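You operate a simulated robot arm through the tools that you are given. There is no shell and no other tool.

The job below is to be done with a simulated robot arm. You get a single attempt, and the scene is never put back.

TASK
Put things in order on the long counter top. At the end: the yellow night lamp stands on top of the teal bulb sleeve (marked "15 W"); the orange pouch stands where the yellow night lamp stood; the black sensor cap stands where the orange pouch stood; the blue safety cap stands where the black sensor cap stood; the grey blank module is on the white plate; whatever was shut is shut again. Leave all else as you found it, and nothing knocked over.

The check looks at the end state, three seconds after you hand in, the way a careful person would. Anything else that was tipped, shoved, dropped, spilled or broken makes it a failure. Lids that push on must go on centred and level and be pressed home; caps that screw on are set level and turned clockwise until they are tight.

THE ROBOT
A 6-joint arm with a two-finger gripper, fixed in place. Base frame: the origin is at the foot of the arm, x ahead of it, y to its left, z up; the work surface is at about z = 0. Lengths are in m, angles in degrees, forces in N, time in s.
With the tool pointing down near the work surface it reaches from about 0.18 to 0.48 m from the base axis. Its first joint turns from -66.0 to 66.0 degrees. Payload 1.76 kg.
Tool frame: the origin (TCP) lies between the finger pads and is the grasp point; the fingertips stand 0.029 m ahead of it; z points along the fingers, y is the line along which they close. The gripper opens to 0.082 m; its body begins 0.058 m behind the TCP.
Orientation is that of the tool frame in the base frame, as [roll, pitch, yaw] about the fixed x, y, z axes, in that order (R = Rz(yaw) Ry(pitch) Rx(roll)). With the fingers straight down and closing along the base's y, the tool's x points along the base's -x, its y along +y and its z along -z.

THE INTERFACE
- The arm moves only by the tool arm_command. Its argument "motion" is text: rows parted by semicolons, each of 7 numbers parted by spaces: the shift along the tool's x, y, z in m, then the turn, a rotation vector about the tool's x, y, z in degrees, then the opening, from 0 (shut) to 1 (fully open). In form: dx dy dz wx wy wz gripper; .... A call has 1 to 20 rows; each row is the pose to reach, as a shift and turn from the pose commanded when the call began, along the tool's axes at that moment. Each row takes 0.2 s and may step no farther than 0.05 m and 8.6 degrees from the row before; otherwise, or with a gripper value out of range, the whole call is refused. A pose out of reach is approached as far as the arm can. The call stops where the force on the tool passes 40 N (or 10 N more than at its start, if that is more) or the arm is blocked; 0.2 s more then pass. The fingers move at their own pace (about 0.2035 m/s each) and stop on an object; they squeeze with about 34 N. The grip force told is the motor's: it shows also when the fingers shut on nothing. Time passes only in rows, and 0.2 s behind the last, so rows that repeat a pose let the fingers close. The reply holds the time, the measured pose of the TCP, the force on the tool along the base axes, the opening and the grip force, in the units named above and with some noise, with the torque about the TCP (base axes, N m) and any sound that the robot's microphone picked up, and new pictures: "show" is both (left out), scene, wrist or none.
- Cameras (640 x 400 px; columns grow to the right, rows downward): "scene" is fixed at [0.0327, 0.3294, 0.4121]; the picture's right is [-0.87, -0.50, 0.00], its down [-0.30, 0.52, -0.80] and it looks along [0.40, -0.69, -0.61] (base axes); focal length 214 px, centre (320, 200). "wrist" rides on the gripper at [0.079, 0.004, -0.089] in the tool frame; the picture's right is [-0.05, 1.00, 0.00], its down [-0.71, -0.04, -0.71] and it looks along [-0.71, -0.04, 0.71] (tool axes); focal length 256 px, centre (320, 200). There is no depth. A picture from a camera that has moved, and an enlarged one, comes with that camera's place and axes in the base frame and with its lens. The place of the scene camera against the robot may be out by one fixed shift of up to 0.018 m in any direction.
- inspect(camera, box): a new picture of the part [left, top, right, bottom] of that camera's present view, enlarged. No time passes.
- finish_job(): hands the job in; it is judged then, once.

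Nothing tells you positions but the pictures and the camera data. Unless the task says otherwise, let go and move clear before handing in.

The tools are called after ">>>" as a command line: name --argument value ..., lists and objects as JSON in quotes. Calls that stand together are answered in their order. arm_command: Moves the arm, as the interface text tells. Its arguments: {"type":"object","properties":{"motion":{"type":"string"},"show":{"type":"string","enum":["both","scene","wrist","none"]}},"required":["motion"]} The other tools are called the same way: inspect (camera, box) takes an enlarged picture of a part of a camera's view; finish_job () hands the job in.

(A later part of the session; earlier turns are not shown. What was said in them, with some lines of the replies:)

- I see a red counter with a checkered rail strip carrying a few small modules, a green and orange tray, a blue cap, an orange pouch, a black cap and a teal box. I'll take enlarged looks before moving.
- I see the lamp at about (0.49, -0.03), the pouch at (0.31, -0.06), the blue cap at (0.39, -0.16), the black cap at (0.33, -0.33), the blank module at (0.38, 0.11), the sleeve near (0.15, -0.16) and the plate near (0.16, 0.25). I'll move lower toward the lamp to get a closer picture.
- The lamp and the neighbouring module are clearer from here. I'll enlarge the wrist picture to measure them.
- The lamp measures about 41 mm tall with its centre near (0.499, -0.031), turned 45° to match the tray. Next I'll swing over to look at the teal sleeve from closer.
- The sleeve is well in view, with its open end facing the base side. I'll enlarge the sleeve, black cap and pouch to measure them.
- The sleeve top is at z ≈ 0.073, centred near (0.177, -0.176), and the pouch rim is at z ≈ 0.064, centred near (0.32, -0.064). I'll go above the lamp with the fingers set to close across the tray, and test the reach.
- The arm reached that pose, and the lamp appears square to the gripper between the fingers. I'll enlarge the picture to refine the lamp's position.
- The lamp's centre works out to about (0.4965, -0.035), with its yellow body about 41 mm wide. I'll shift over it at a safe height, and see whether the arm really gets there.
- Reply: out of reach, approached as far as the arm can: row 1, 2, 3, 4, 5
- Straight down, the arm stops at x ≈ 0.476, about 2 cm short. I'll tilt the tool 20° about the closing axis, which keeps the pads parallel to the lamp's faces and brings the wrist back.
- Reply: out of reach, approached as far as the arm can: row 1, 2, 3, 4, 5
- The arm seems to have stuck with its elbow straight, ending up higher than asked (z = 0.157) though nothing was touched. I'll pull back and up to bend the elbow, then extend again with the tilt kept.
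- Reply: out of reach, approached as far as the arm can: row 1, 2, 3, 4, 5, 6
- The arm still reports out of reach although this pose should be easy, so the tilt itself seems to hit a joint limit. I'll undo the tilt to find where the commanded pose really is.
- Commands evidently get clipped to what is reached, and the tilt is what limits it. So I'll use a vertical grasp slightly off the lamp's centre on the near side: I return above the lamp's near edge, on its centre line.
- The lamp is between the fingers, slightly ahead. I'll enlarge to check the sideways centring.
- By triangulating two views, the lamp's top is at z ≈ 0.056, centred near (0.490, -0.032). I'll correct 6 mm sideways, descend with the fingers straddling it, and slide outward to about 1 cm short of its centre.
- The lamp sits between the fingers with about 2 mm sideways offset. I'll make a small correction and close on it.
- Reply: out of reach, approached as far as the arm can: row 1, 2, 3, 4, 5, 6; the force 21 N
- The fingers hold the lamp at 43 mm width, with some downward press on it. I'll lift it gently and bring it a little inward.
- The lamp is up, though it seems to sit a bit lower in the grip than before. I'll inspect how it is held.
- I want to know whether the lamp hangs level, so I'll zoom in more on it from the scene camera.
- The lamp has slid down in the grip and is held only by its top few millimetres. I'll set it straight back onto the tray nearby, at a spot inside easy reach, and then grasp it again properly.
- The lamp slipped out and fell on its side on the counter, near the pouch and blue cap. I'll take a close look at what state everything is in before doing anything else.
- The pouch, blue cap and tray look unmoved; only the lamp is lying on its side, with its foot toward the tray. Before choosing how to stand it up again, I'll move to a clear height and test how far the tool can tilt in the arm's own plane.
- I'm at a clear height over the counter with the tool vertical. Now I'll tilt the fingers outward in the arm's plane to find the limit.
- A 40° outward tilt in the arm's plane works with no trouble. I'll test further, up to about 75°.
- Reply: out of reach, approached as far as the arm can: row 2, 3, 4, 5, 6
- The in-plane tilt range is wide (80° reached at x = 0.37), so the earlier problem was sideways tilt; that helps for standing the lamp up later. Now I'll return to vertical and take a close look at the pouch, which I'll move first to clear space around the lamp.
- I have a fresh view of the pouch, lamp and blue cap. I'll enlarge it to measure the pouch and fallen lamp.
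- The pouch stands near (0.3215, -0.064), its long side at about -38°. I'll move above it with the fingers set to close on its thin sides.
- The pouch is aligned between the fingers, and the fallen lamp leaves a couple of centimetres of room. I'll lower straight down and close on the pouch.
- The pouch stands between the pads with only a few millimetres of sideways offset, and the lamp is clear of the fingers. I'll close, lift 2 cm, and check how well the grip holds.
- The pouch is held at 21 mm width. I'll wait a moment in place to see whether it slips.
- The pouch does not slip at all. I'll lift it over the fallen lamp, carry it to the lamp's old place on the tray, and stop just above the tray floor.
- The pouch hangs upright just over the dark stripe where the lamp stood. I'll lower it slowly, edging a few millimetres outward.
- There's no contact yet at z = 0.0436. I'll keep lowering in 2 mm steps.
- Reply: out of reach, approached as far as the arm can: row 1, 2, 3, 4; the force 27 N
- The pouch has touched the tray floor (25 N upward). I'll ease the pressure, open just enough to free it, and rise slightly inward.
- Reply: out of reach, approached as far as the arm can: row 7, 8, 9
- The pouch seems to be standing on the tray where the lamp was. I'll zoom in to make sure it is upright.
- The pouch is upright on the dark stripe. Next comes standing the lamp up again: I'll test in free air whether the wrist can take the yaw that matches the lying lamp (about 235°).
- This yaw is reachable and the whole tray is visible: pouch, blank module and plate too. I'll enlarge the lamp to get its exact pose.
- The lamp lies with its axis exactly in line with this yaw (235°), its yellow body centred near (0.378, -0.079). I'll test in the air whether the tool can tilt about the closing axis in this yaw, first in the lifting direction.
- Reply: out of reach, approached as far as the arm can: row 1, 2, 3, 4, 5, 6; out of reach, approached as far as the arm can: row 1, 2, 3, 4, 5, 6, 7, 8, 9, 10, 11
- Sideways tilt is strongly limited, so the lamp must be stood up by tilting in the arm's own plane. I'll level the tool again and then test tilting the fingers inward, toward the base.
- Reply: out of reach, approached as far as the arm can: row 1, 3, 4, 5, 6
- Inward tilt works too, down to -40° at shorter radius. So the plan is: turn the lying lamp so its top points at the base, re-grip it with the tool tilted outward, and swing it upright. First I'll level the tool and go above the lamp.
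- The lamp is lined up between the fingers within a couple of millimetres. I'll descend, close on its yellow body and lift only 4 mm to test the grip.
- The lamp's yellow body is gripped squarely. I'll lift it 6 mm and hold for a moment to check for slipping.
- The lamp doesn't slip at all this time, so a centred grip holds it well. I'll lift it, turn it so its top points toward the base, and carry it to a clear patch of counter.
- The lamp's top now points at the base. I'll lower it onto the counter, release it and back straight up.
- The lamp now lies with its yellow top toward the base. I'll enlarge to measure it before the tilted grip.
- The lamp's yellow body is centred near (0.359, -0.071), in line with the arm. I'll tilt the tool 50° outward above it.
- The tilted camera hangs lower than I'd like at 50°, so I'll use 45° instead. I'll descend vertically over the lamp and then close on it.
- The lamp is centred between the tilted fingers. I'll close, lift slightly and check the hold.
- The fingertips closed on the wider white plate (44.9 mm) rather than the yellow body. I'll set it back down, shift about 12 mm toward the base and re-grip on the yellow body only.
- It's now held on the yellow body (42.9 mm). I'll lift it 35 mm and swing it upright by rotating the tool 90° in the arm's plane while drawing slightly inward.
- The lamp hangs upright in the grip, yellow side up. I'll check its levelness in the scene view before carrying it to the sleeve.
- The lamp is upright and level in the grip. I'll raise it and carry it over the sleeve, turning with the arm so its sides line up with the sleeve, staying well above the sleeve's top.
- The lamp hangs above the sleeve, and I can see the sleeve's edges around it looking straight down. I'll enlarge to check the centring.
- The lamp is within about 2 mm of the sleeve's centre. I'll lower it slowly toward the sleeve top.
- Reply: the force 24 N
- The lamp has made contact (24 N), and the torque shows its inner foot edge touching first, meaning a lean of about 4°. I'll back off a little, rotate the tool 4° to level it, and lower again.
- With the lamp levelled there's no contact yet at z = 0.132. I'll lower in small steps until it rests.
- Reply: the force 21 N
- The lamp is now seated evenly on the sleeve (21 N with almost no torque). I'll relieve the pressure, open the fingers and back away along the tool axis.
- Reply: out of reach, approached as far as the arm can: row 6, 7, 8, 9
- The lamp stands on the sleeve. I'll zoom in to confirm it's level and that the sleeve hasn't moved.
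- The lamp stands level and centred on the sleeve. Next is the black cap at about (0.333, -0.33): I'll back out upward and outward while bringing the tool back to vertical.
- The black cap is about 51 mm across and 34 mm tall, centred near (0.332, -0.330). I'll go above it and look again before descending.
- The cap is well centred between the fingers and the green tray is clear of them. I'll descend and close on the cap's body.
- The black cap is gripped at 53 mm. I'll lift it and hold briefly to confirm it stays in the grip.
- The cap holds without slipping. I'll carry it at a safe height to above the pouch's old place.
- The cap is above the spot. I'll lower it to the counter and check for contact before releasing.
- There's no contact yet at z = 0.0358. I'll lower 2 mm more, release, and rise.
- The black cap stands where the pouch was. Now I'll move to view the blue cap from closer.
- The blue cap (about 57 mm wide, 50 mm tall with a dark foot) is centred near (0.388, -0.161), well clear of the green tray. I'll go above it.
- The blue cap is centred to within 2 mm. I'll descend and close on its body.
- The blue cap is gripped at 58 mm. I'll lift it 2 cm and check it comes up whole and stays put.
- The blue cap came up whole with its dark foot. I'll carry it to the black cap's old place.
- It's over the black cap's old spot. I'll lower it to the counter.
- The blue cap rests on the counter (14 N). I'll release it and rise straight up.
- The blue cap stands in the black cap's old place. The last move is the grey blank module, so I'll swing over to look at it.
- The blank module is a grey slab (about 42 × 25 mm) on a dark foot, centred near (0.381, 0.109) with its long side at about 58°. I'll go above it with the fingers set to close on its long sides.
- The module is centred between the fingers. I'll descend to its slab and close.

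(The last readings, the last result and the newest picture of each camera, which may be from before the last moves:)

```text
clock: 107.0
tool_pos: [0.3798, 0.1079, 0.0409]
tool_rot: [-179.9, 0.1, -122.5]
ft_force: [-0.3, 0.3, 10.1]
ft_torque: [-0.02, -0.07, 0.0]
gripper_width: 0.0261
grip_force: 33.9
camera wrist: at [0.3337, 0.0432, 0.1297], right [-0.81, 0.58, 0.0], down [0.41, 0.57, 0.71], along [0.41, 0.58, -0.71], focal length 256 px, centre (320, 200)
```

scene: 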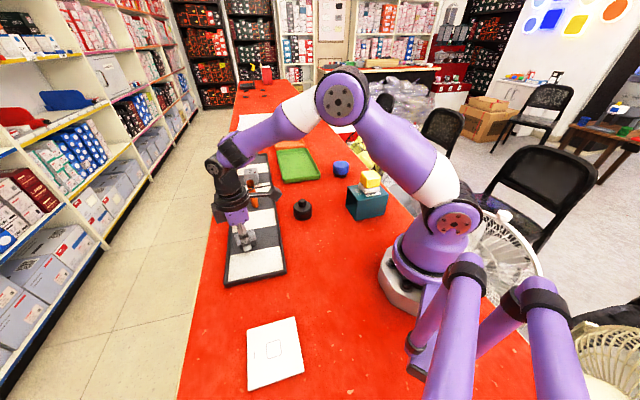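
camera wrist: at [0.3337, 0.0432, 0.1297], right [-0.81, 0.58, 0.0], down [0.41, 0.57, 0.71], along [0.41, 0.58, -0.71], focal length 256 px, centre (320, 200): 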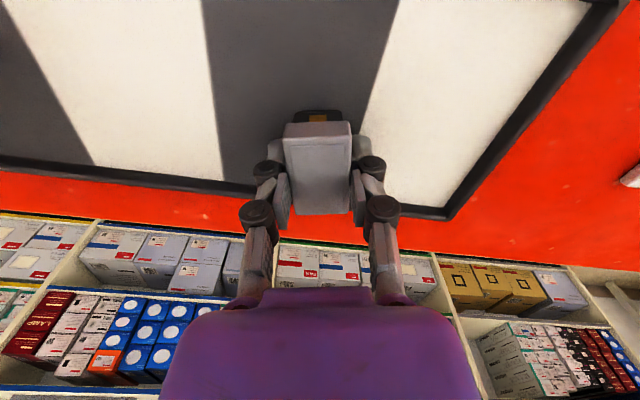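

The module is gripped at 26 mm. I'll lift it and check the hold.

>>> arm_command --motion "0 0 -0.012 0 0 0 0; 0 0 -0.03 0 0 0 0; 0 0 -0.03 0 0 0 0; 0 0 -0.03 0 0 0 0" --show "both"

>>> inspect --camera "scene" --box '[205, 180, 295, 270]'

```text
clock: 108.0
tool_pos: [0.3795, 0.107, 0.0722]
tool_rot: [180.0, 0.1, -122.5]
ft_force: [-0.4, -0.3, 0.1]
ft_torque: [0.01, -0.01, 0.02]
gripper_width: 0.0264
grip_force: 34.1
camera wrist: at [0.3335, 0.0431, 0.1602], right [-0.81, 0.58, 0.0], down [0.41, 0.58, 0.71], along [0.41, 0.58, -0.71], focal length 256 px, centre (320, 200)
```

scene: 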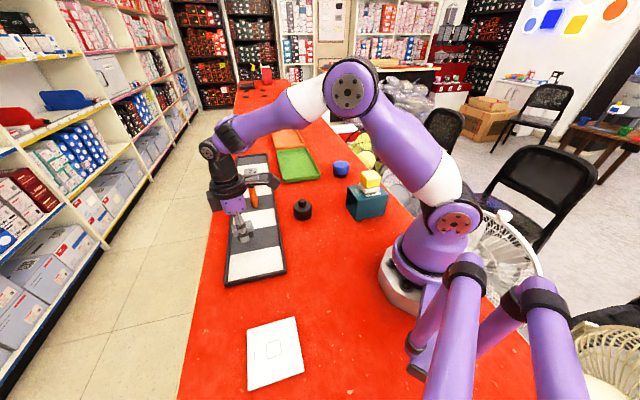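
wrist: 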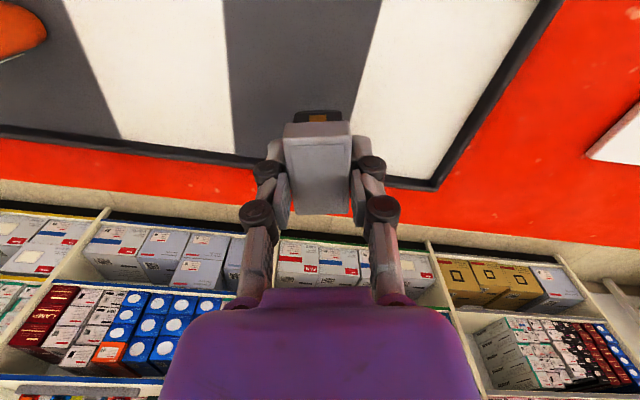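

```text
4.44 times, centred on (250, 225) of scene
camera zoom: at [0.0327, 0.3294, 0.4121], right [-0.87, -0.5, 0.0], down [-0.3, 0.52, -0.8], along [0.4, -0.69, -0.61], focal length 953 px, centre (631, 89)
```

zoom: 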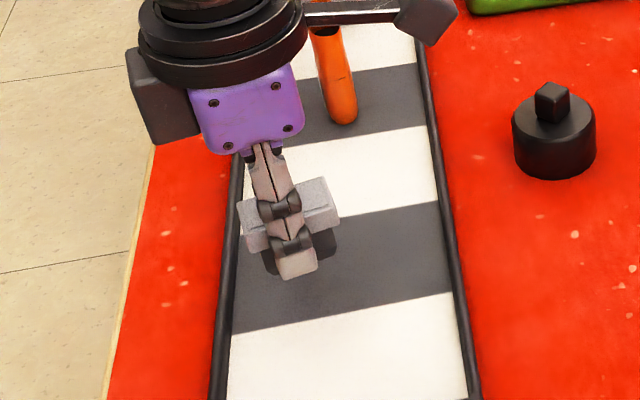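

The module holds firmly. The white plate is about 87 mm square, centred near (0.175, 0.249); I'll carry the module there and look down before lowering.

>>> arm_command --motion "0 0 -0.025 0 0 0 0; 0 0.004 -0.05 0 0 0 0; -0.0013 0.0355 -0.05 0 0 1.8 0; -0.0027 0.071 -0.05 0 0 3.6 0; -0.004 0.1065 -0.05 0 0 5.4 0; -0.0054 0.142 -0.05 0 0 7.2 0; -0.0067 0.1775 -0.05 0 0 9 0; -0.008 0.213 -0.05 0 0 10.8 0; -0.0094 0.2485 -0.05 0 0 12.5 0; -0.0094 0.2485 -0.05 0 0 12.5 0; -0.0094 0.2485 -0.05 0 0 12.5 0" --show "both"

>>> inspect --camera "wrist" --box '[200, 60, 440, 240]'

```text
clock: 110.4
tool_pos: [0.1717, 0.2481, 0.1211]
tool_rot: [179.9, 0.0, -135.1]
ft_force: [-0.2, 0.1, 0.1]
ft_torque: [0.01, 0.04, 0.01]
gripper_width: 0.0261
grip_force: 34.2
camera wrist: at [0.1134, 0.1955, 0.2098], right [-0.67, 0.74, 0.0], down [0.53, 0.47, 0.71], along [0.53, 0.47, -0.71], focal length 256 px, centre (320, 200)
```

scene: 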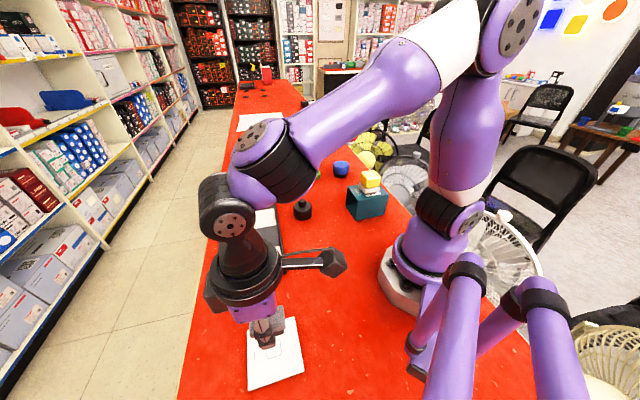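
wrist: 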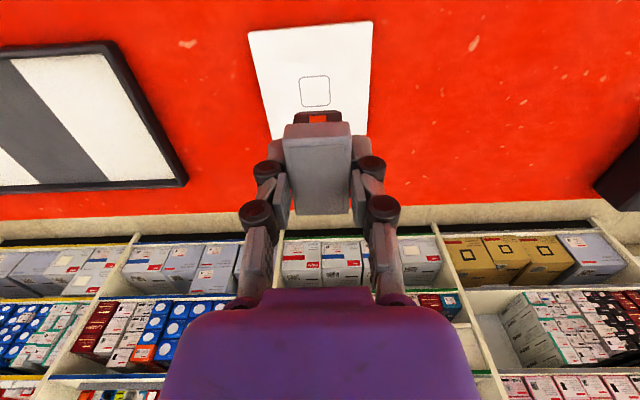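

```text
2.22 times, centred on (320, 150) of wrist
camera zoom: at [0.1134, 0.1955, 0.2098], right [-0.67, 0.74, 0.0], down [0.53, 0.47, 0.71], along [0.53, 0.47, -0.71], focal length 569 px, centre (320, 311)
```

zoom: 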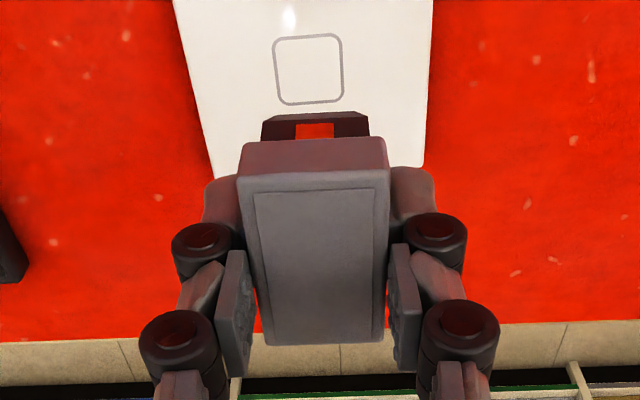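

The module is over the plate, about 5 mm off its centre. I'll correct that and lower toward the plate.

>>> arm_command --motion "-0.0013 -0.0022 0.025 0 0 0 0; -0.0026 -0.0044 0.05 0 0 0 0; -0.0026 -0.0044 0.065 0 0 0 0; -0.0026 -0.0044 0.07 0 0 0 0; -0.0026 -0.0044 0.073 0 0 0 0; -0.0026 -0.0044 0.075 0 0 0 0; -0.0026 -0.0044 0.075 0 0 0 0" --show "both"

```text
clock: 112.0
tool_pos: [0.1775, 0.2485, 0.0435]
tool_rot: [180.0, 0.0, -134.9]
ft_force: [0.5, -0.4, -0.2]
ft_torque: [-0.04, 0.04, 0.01]
gripper_width: 0.026
grip_force: 33.4
camera wrist: at [0.1199, 0.1948, 0.1334], right [-0.67, 0.74, 0.0], down [0.53, 0.47, 0.71], along [0.53, 0.47, -0.71], focal length 256 px, centre (320, 200)
```

scene: 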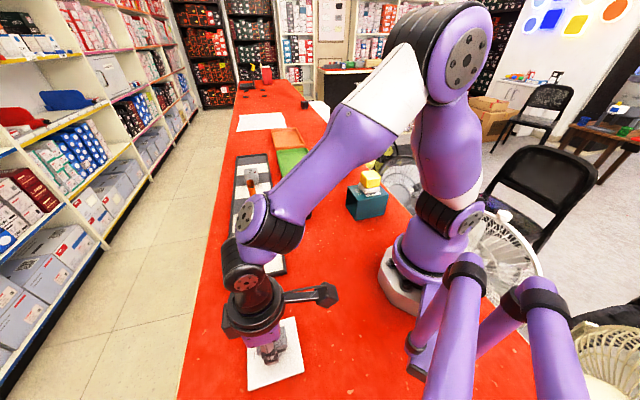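
wrist: 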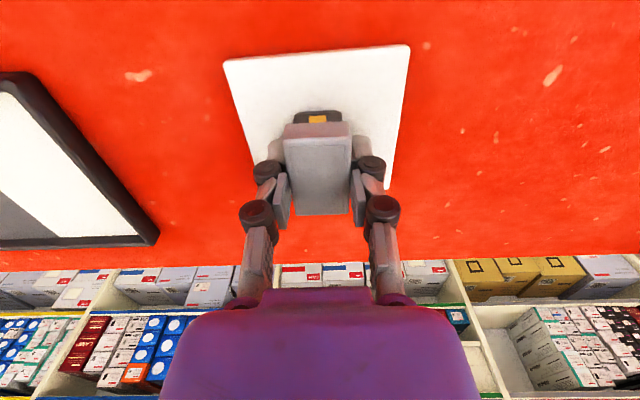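

There's still no contact at z = 0.0435. I'll continue down in 1 mm steps.

>>> arm_command --motion "0 0 0.0012 0 0 0 0; 0 0 0.0024 0 0 0 0; 0 0 0.0024 0 0 0 0" --show "none"

```text
clock: 112.8
tool_pos: [0.178, 0.2491, 0.0432]
tool_rot: [180.0, 0.2, -135.1]
ft_force: [-1.8, -4.5, 20.4]
ft_torque: [-0.21, 0.05, 0.0]
gripper_width: 0.0263
grip_force: 33.6
```

The module has touched down on the plate (20 N). I'll relieve the pressure, open, and rise straight up.

>>> arm_command --motion "0 0 -0.0012 0 0 0 0; 0 0 -0.0012 0 0 0 0.5; 0 0 -0.0012 0 0 0 0.8; 0 0 -0.0012 0 0 0 0.8; 0 0 -0.02 0 0 0 0.8; 0 0 -0.045 0 0 0 0.8; 0 0 -0.08 0 0 0 0.8; 0.02 0 -0.12 0 0 0 0.8; 0.02 0 -0.12 0 0 0 0.8" --show "both"

>>> inspect --camera "wrist" --box '[200, 20, 440, 180]'

```text
clock: 114.8
tool_pos: [0.1632, 0.2322, 0.1641]
tool_rot: [-180.0, 0.0, -135.0]
ft_force: [0.1, 0.6, -0.6]
ft_torque: [0.01, 0.03, 0.0]
gripper_width: 0.0656
grip_force: 0.1
camera wrist: at [0.1052, 0.1787, 0.2525], right [-0.67, 0.74, 0.0], down [0.53, 0.47, 0.71], along [0.53, 0.47, -0.71], focal length 256 px, centre (320, 200)
```

scene: 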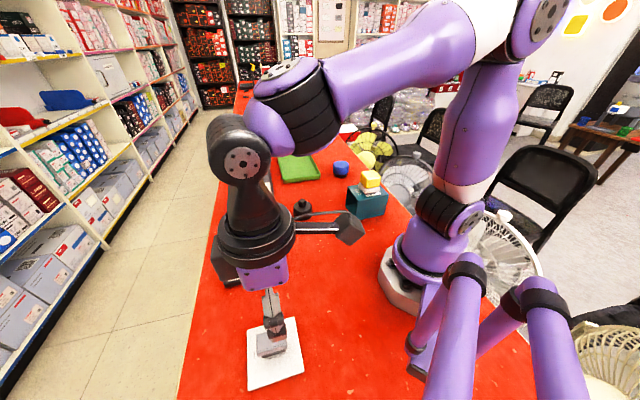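
wrist: 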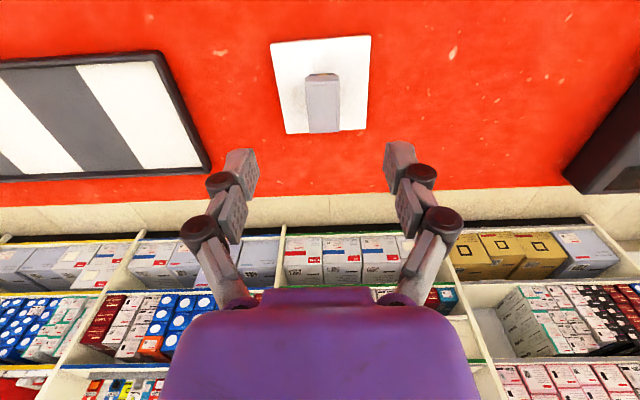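

```text
2.50 times, centred on (320, 100) of wrist
camera zoom: at [0.1052, 0.1787, 0.2525], right [-0.67, 0.74, 0.0], down [0.53, 0.47, 0.71], along [0.53, 0.47, -0.71], focal length 640 px, centre (320, 450)
```

zoom: 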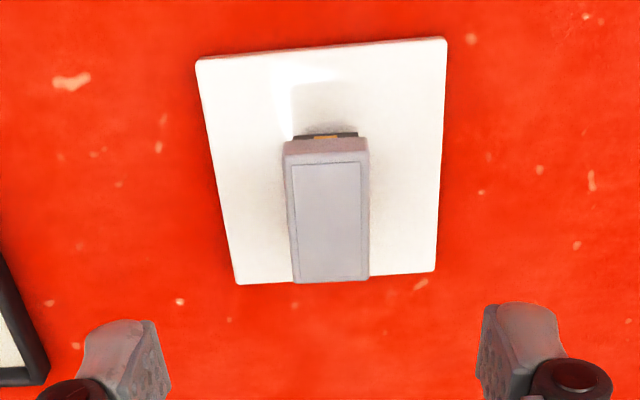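

The module stands centred on the white plate. I'll retreat to the starting pose and check the whole counter.

>>> arm_command --motion "0.0135 -0.0275 -0.03 0 0 5.6 0.8; 0.0271 -0.055 -0.06 0 0 11.3 0.9; 0.0406 -0.0825 -0.085 0 0 16.9 1; 0.0541 -0.11 -0.105 0 0 22.5 1; 0.0676 -0.1374 -0.12 0 0 28.1 1; 0.0812 -0.1649 -0.135 0 0 33.8 1; 0.0947 -0.1924 -0.15 0 0 39.4 1; 0.1082 -0.2199 -0.163 0 0 45 1; 0.1082 -0.2199 -0.163 0 0 45 1" --show "both"

>>> inspect --camera "scene" --box '[210, 120, 400, 240]'

>>> inspect --camera "wrist" --box '[200, 20, 460, 260]'

>>> inspect --camera "wrist" --box '[80, 0, 340, 160]'

```text
clock: 116.8
tool_pos: [0.2439, 0.003, 0.3268]
tool_rot: [-179.9, 0.0, 179.9]
ft_force: [0.5, -0.2, -0.2]
ft_torque: [0.02, 0.02, 0.04]
gripper_width: 0.082
grip_force: 0.2
camera wrist: at [0.1659, 0.0068, 0.4144], right [0.05, 1.0, 0.0], down [0.71, -0.04, 0.71], along [0.71, -0.04, -0.71], focal length 256 px, centre (320, 200)
```

scene: 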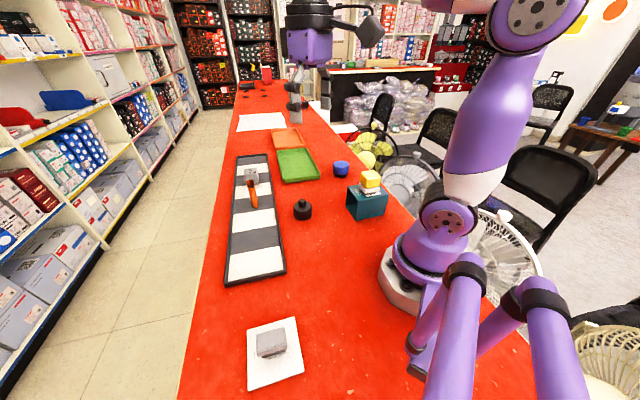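
wrist: 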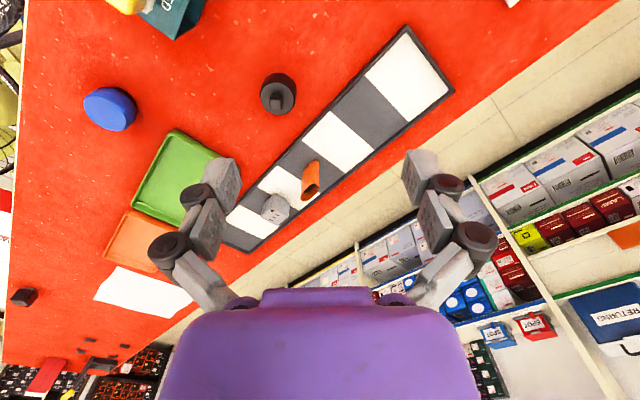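

```text
3.33 times, centred on (305, 180) of scene
camera zoom: at [0.0327, 0.3294, 0.4121], right [-0.87, -0.5, 0.0], down [-0.3, 0.52, -0.8], along [0.4, -0.69, -0.61], focal length 715 px, centre (370, 267)
```

zoom: 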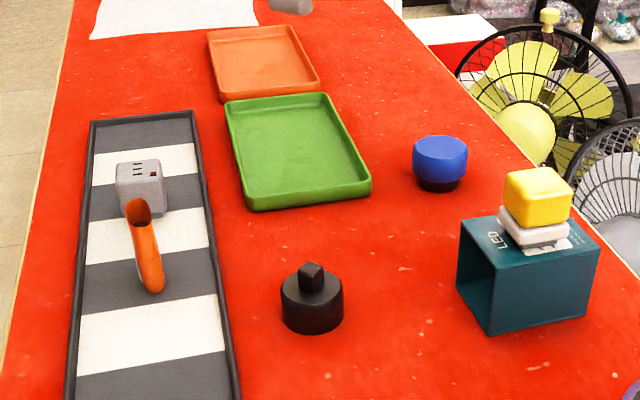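

```text
1.67 times, centred on (330, 140) of wrist
camera zoom: at [0.1659, 0.0068, 0.4144], right [0.05, 1.0, 0.0], down [0.71, -0.04, 0.71], along [0.71, -0.04, -0.71], focal length 427 px, centre (303, 300)
```

zoom: 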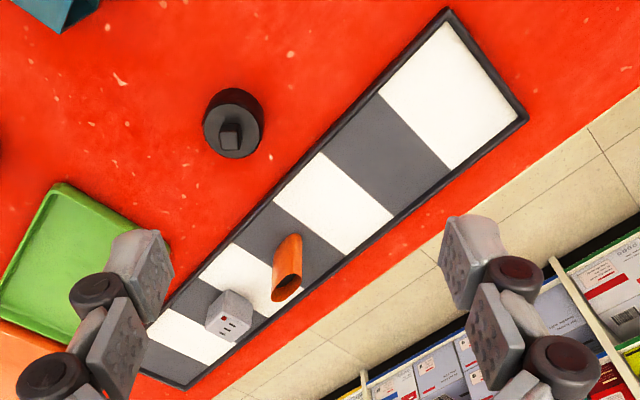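

```text
2.46 times, centred on (210, 80) of wrist
camera zoom: at [0.1659, 0.0068, 0.4144], right [0.05, 1.0, 0.0], down [0.71, -0.04, 0.71], along [0.71, -0.04, -0.71], focal length 630 px, centre (591, 495)
```

zoom: 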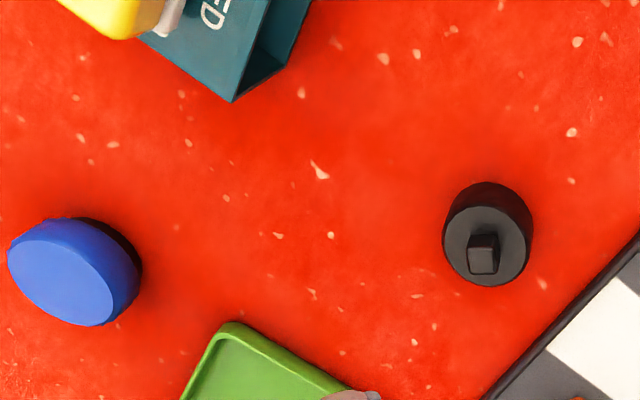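

Everything matches the intended layout, and the trays, sleeve and other module look exactly as at the start. I'll do a last check of the plate and the lamp.

>>> inspect --camera "scene" --box '[200, 220, 420, 400]'

>>> inspect --camera "scene" --box '[330, 150, 410, 225]'

>>> inspect --camera "scene" --box '[225, 155, 325, 225]'

```text
2.22 times, centred on (310, 310) of scene
camera zoom: at [0.0327, 0.3294, 0.4121], right [-0.87, -0.5, 0.0], down [-0.3, 0.52, -0.8], along [0.4, -0.69, -0.61], focal length 477 px, centre (342, -44)
```

zoom: 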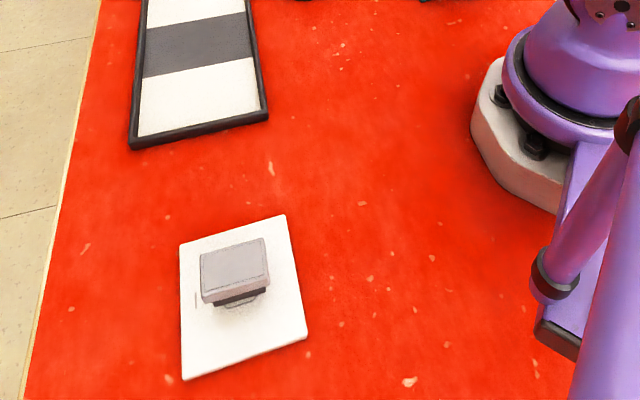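

```text
5.33 times, centred on (370, 188) of scene
camera zoom: at [0.0327, 0.3294, 0.4121], right [-0.87, -0.5, 0.0], down [-0.3, 0.52, -0.8], along [0.4, -0.69, -0.61], focal length 1144 px, centre (53, 267)
```

zoom: 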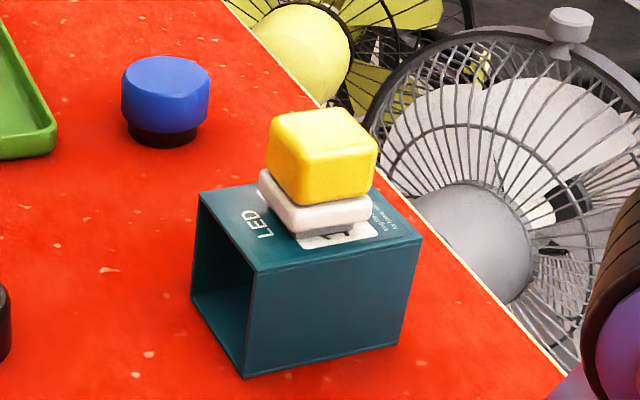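

```text
5.71 times, centred on (275, 190) of scene
camera zoom: at [0.0327, 0.3294, 0.4121], right [-0.87, -0.5, 0.0], down [-0.3, 0.52, -0.8], along [0.4, -0.69, -0.61], focal length 1226 px, centre (577, 257)
```

zoom: 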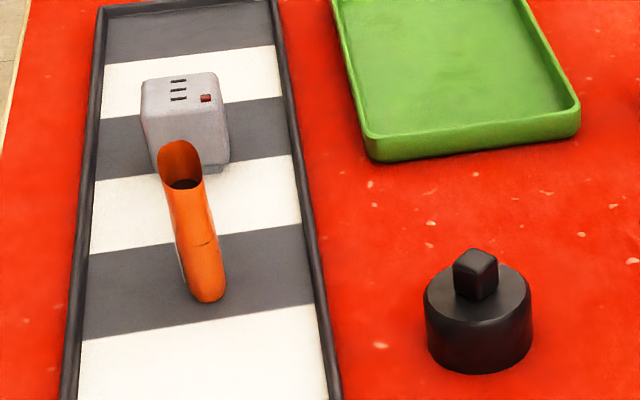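

Every item is where the task asks and standing upright. The lamp is on the sleeve, the pouch in the lamp's place, the black cap in the pouch's place, the blue cap in the black cap's place and the module on the white plate. The gripper is empty and clear, so I'm handing in.

One thing went wrong along the way. I dropped the lamp once, when it slipped from the first grip and fell on its side. I stood it up again, and I saw nothing else disturbed.

>>> finish_job

```text
The job is handed in.
```

I finished the job and handed it in, but I dropped the yellow night lamp once along the way. It slipped from my first grip, fell a few centimetres and landed on its side on the counter. I stood it up again and carried on; I saw no damage, and nothing else looked disturbed.

From the last pictures before hand-in:
- **Yellow night lamp:** it stands level on top of the teal sleeve, close to the centre.
- **Orange pouch:** it stands upright on the striped tray where the lamp was. The arm's reach was short there, so it may be up to about 1 cm off.
- **Black sensor cap:** it stands where the pouch was.
- **Blue safety cap:** it stands where the black cap was.
- **Grey blank module:** it stands centred on the white plate, which did not move.

I found nothing that was shut, so nothing needed closing. The trays, the sleeve, the other module and the sheet of paper look as they did at the start, and the gripper is empty and clear.
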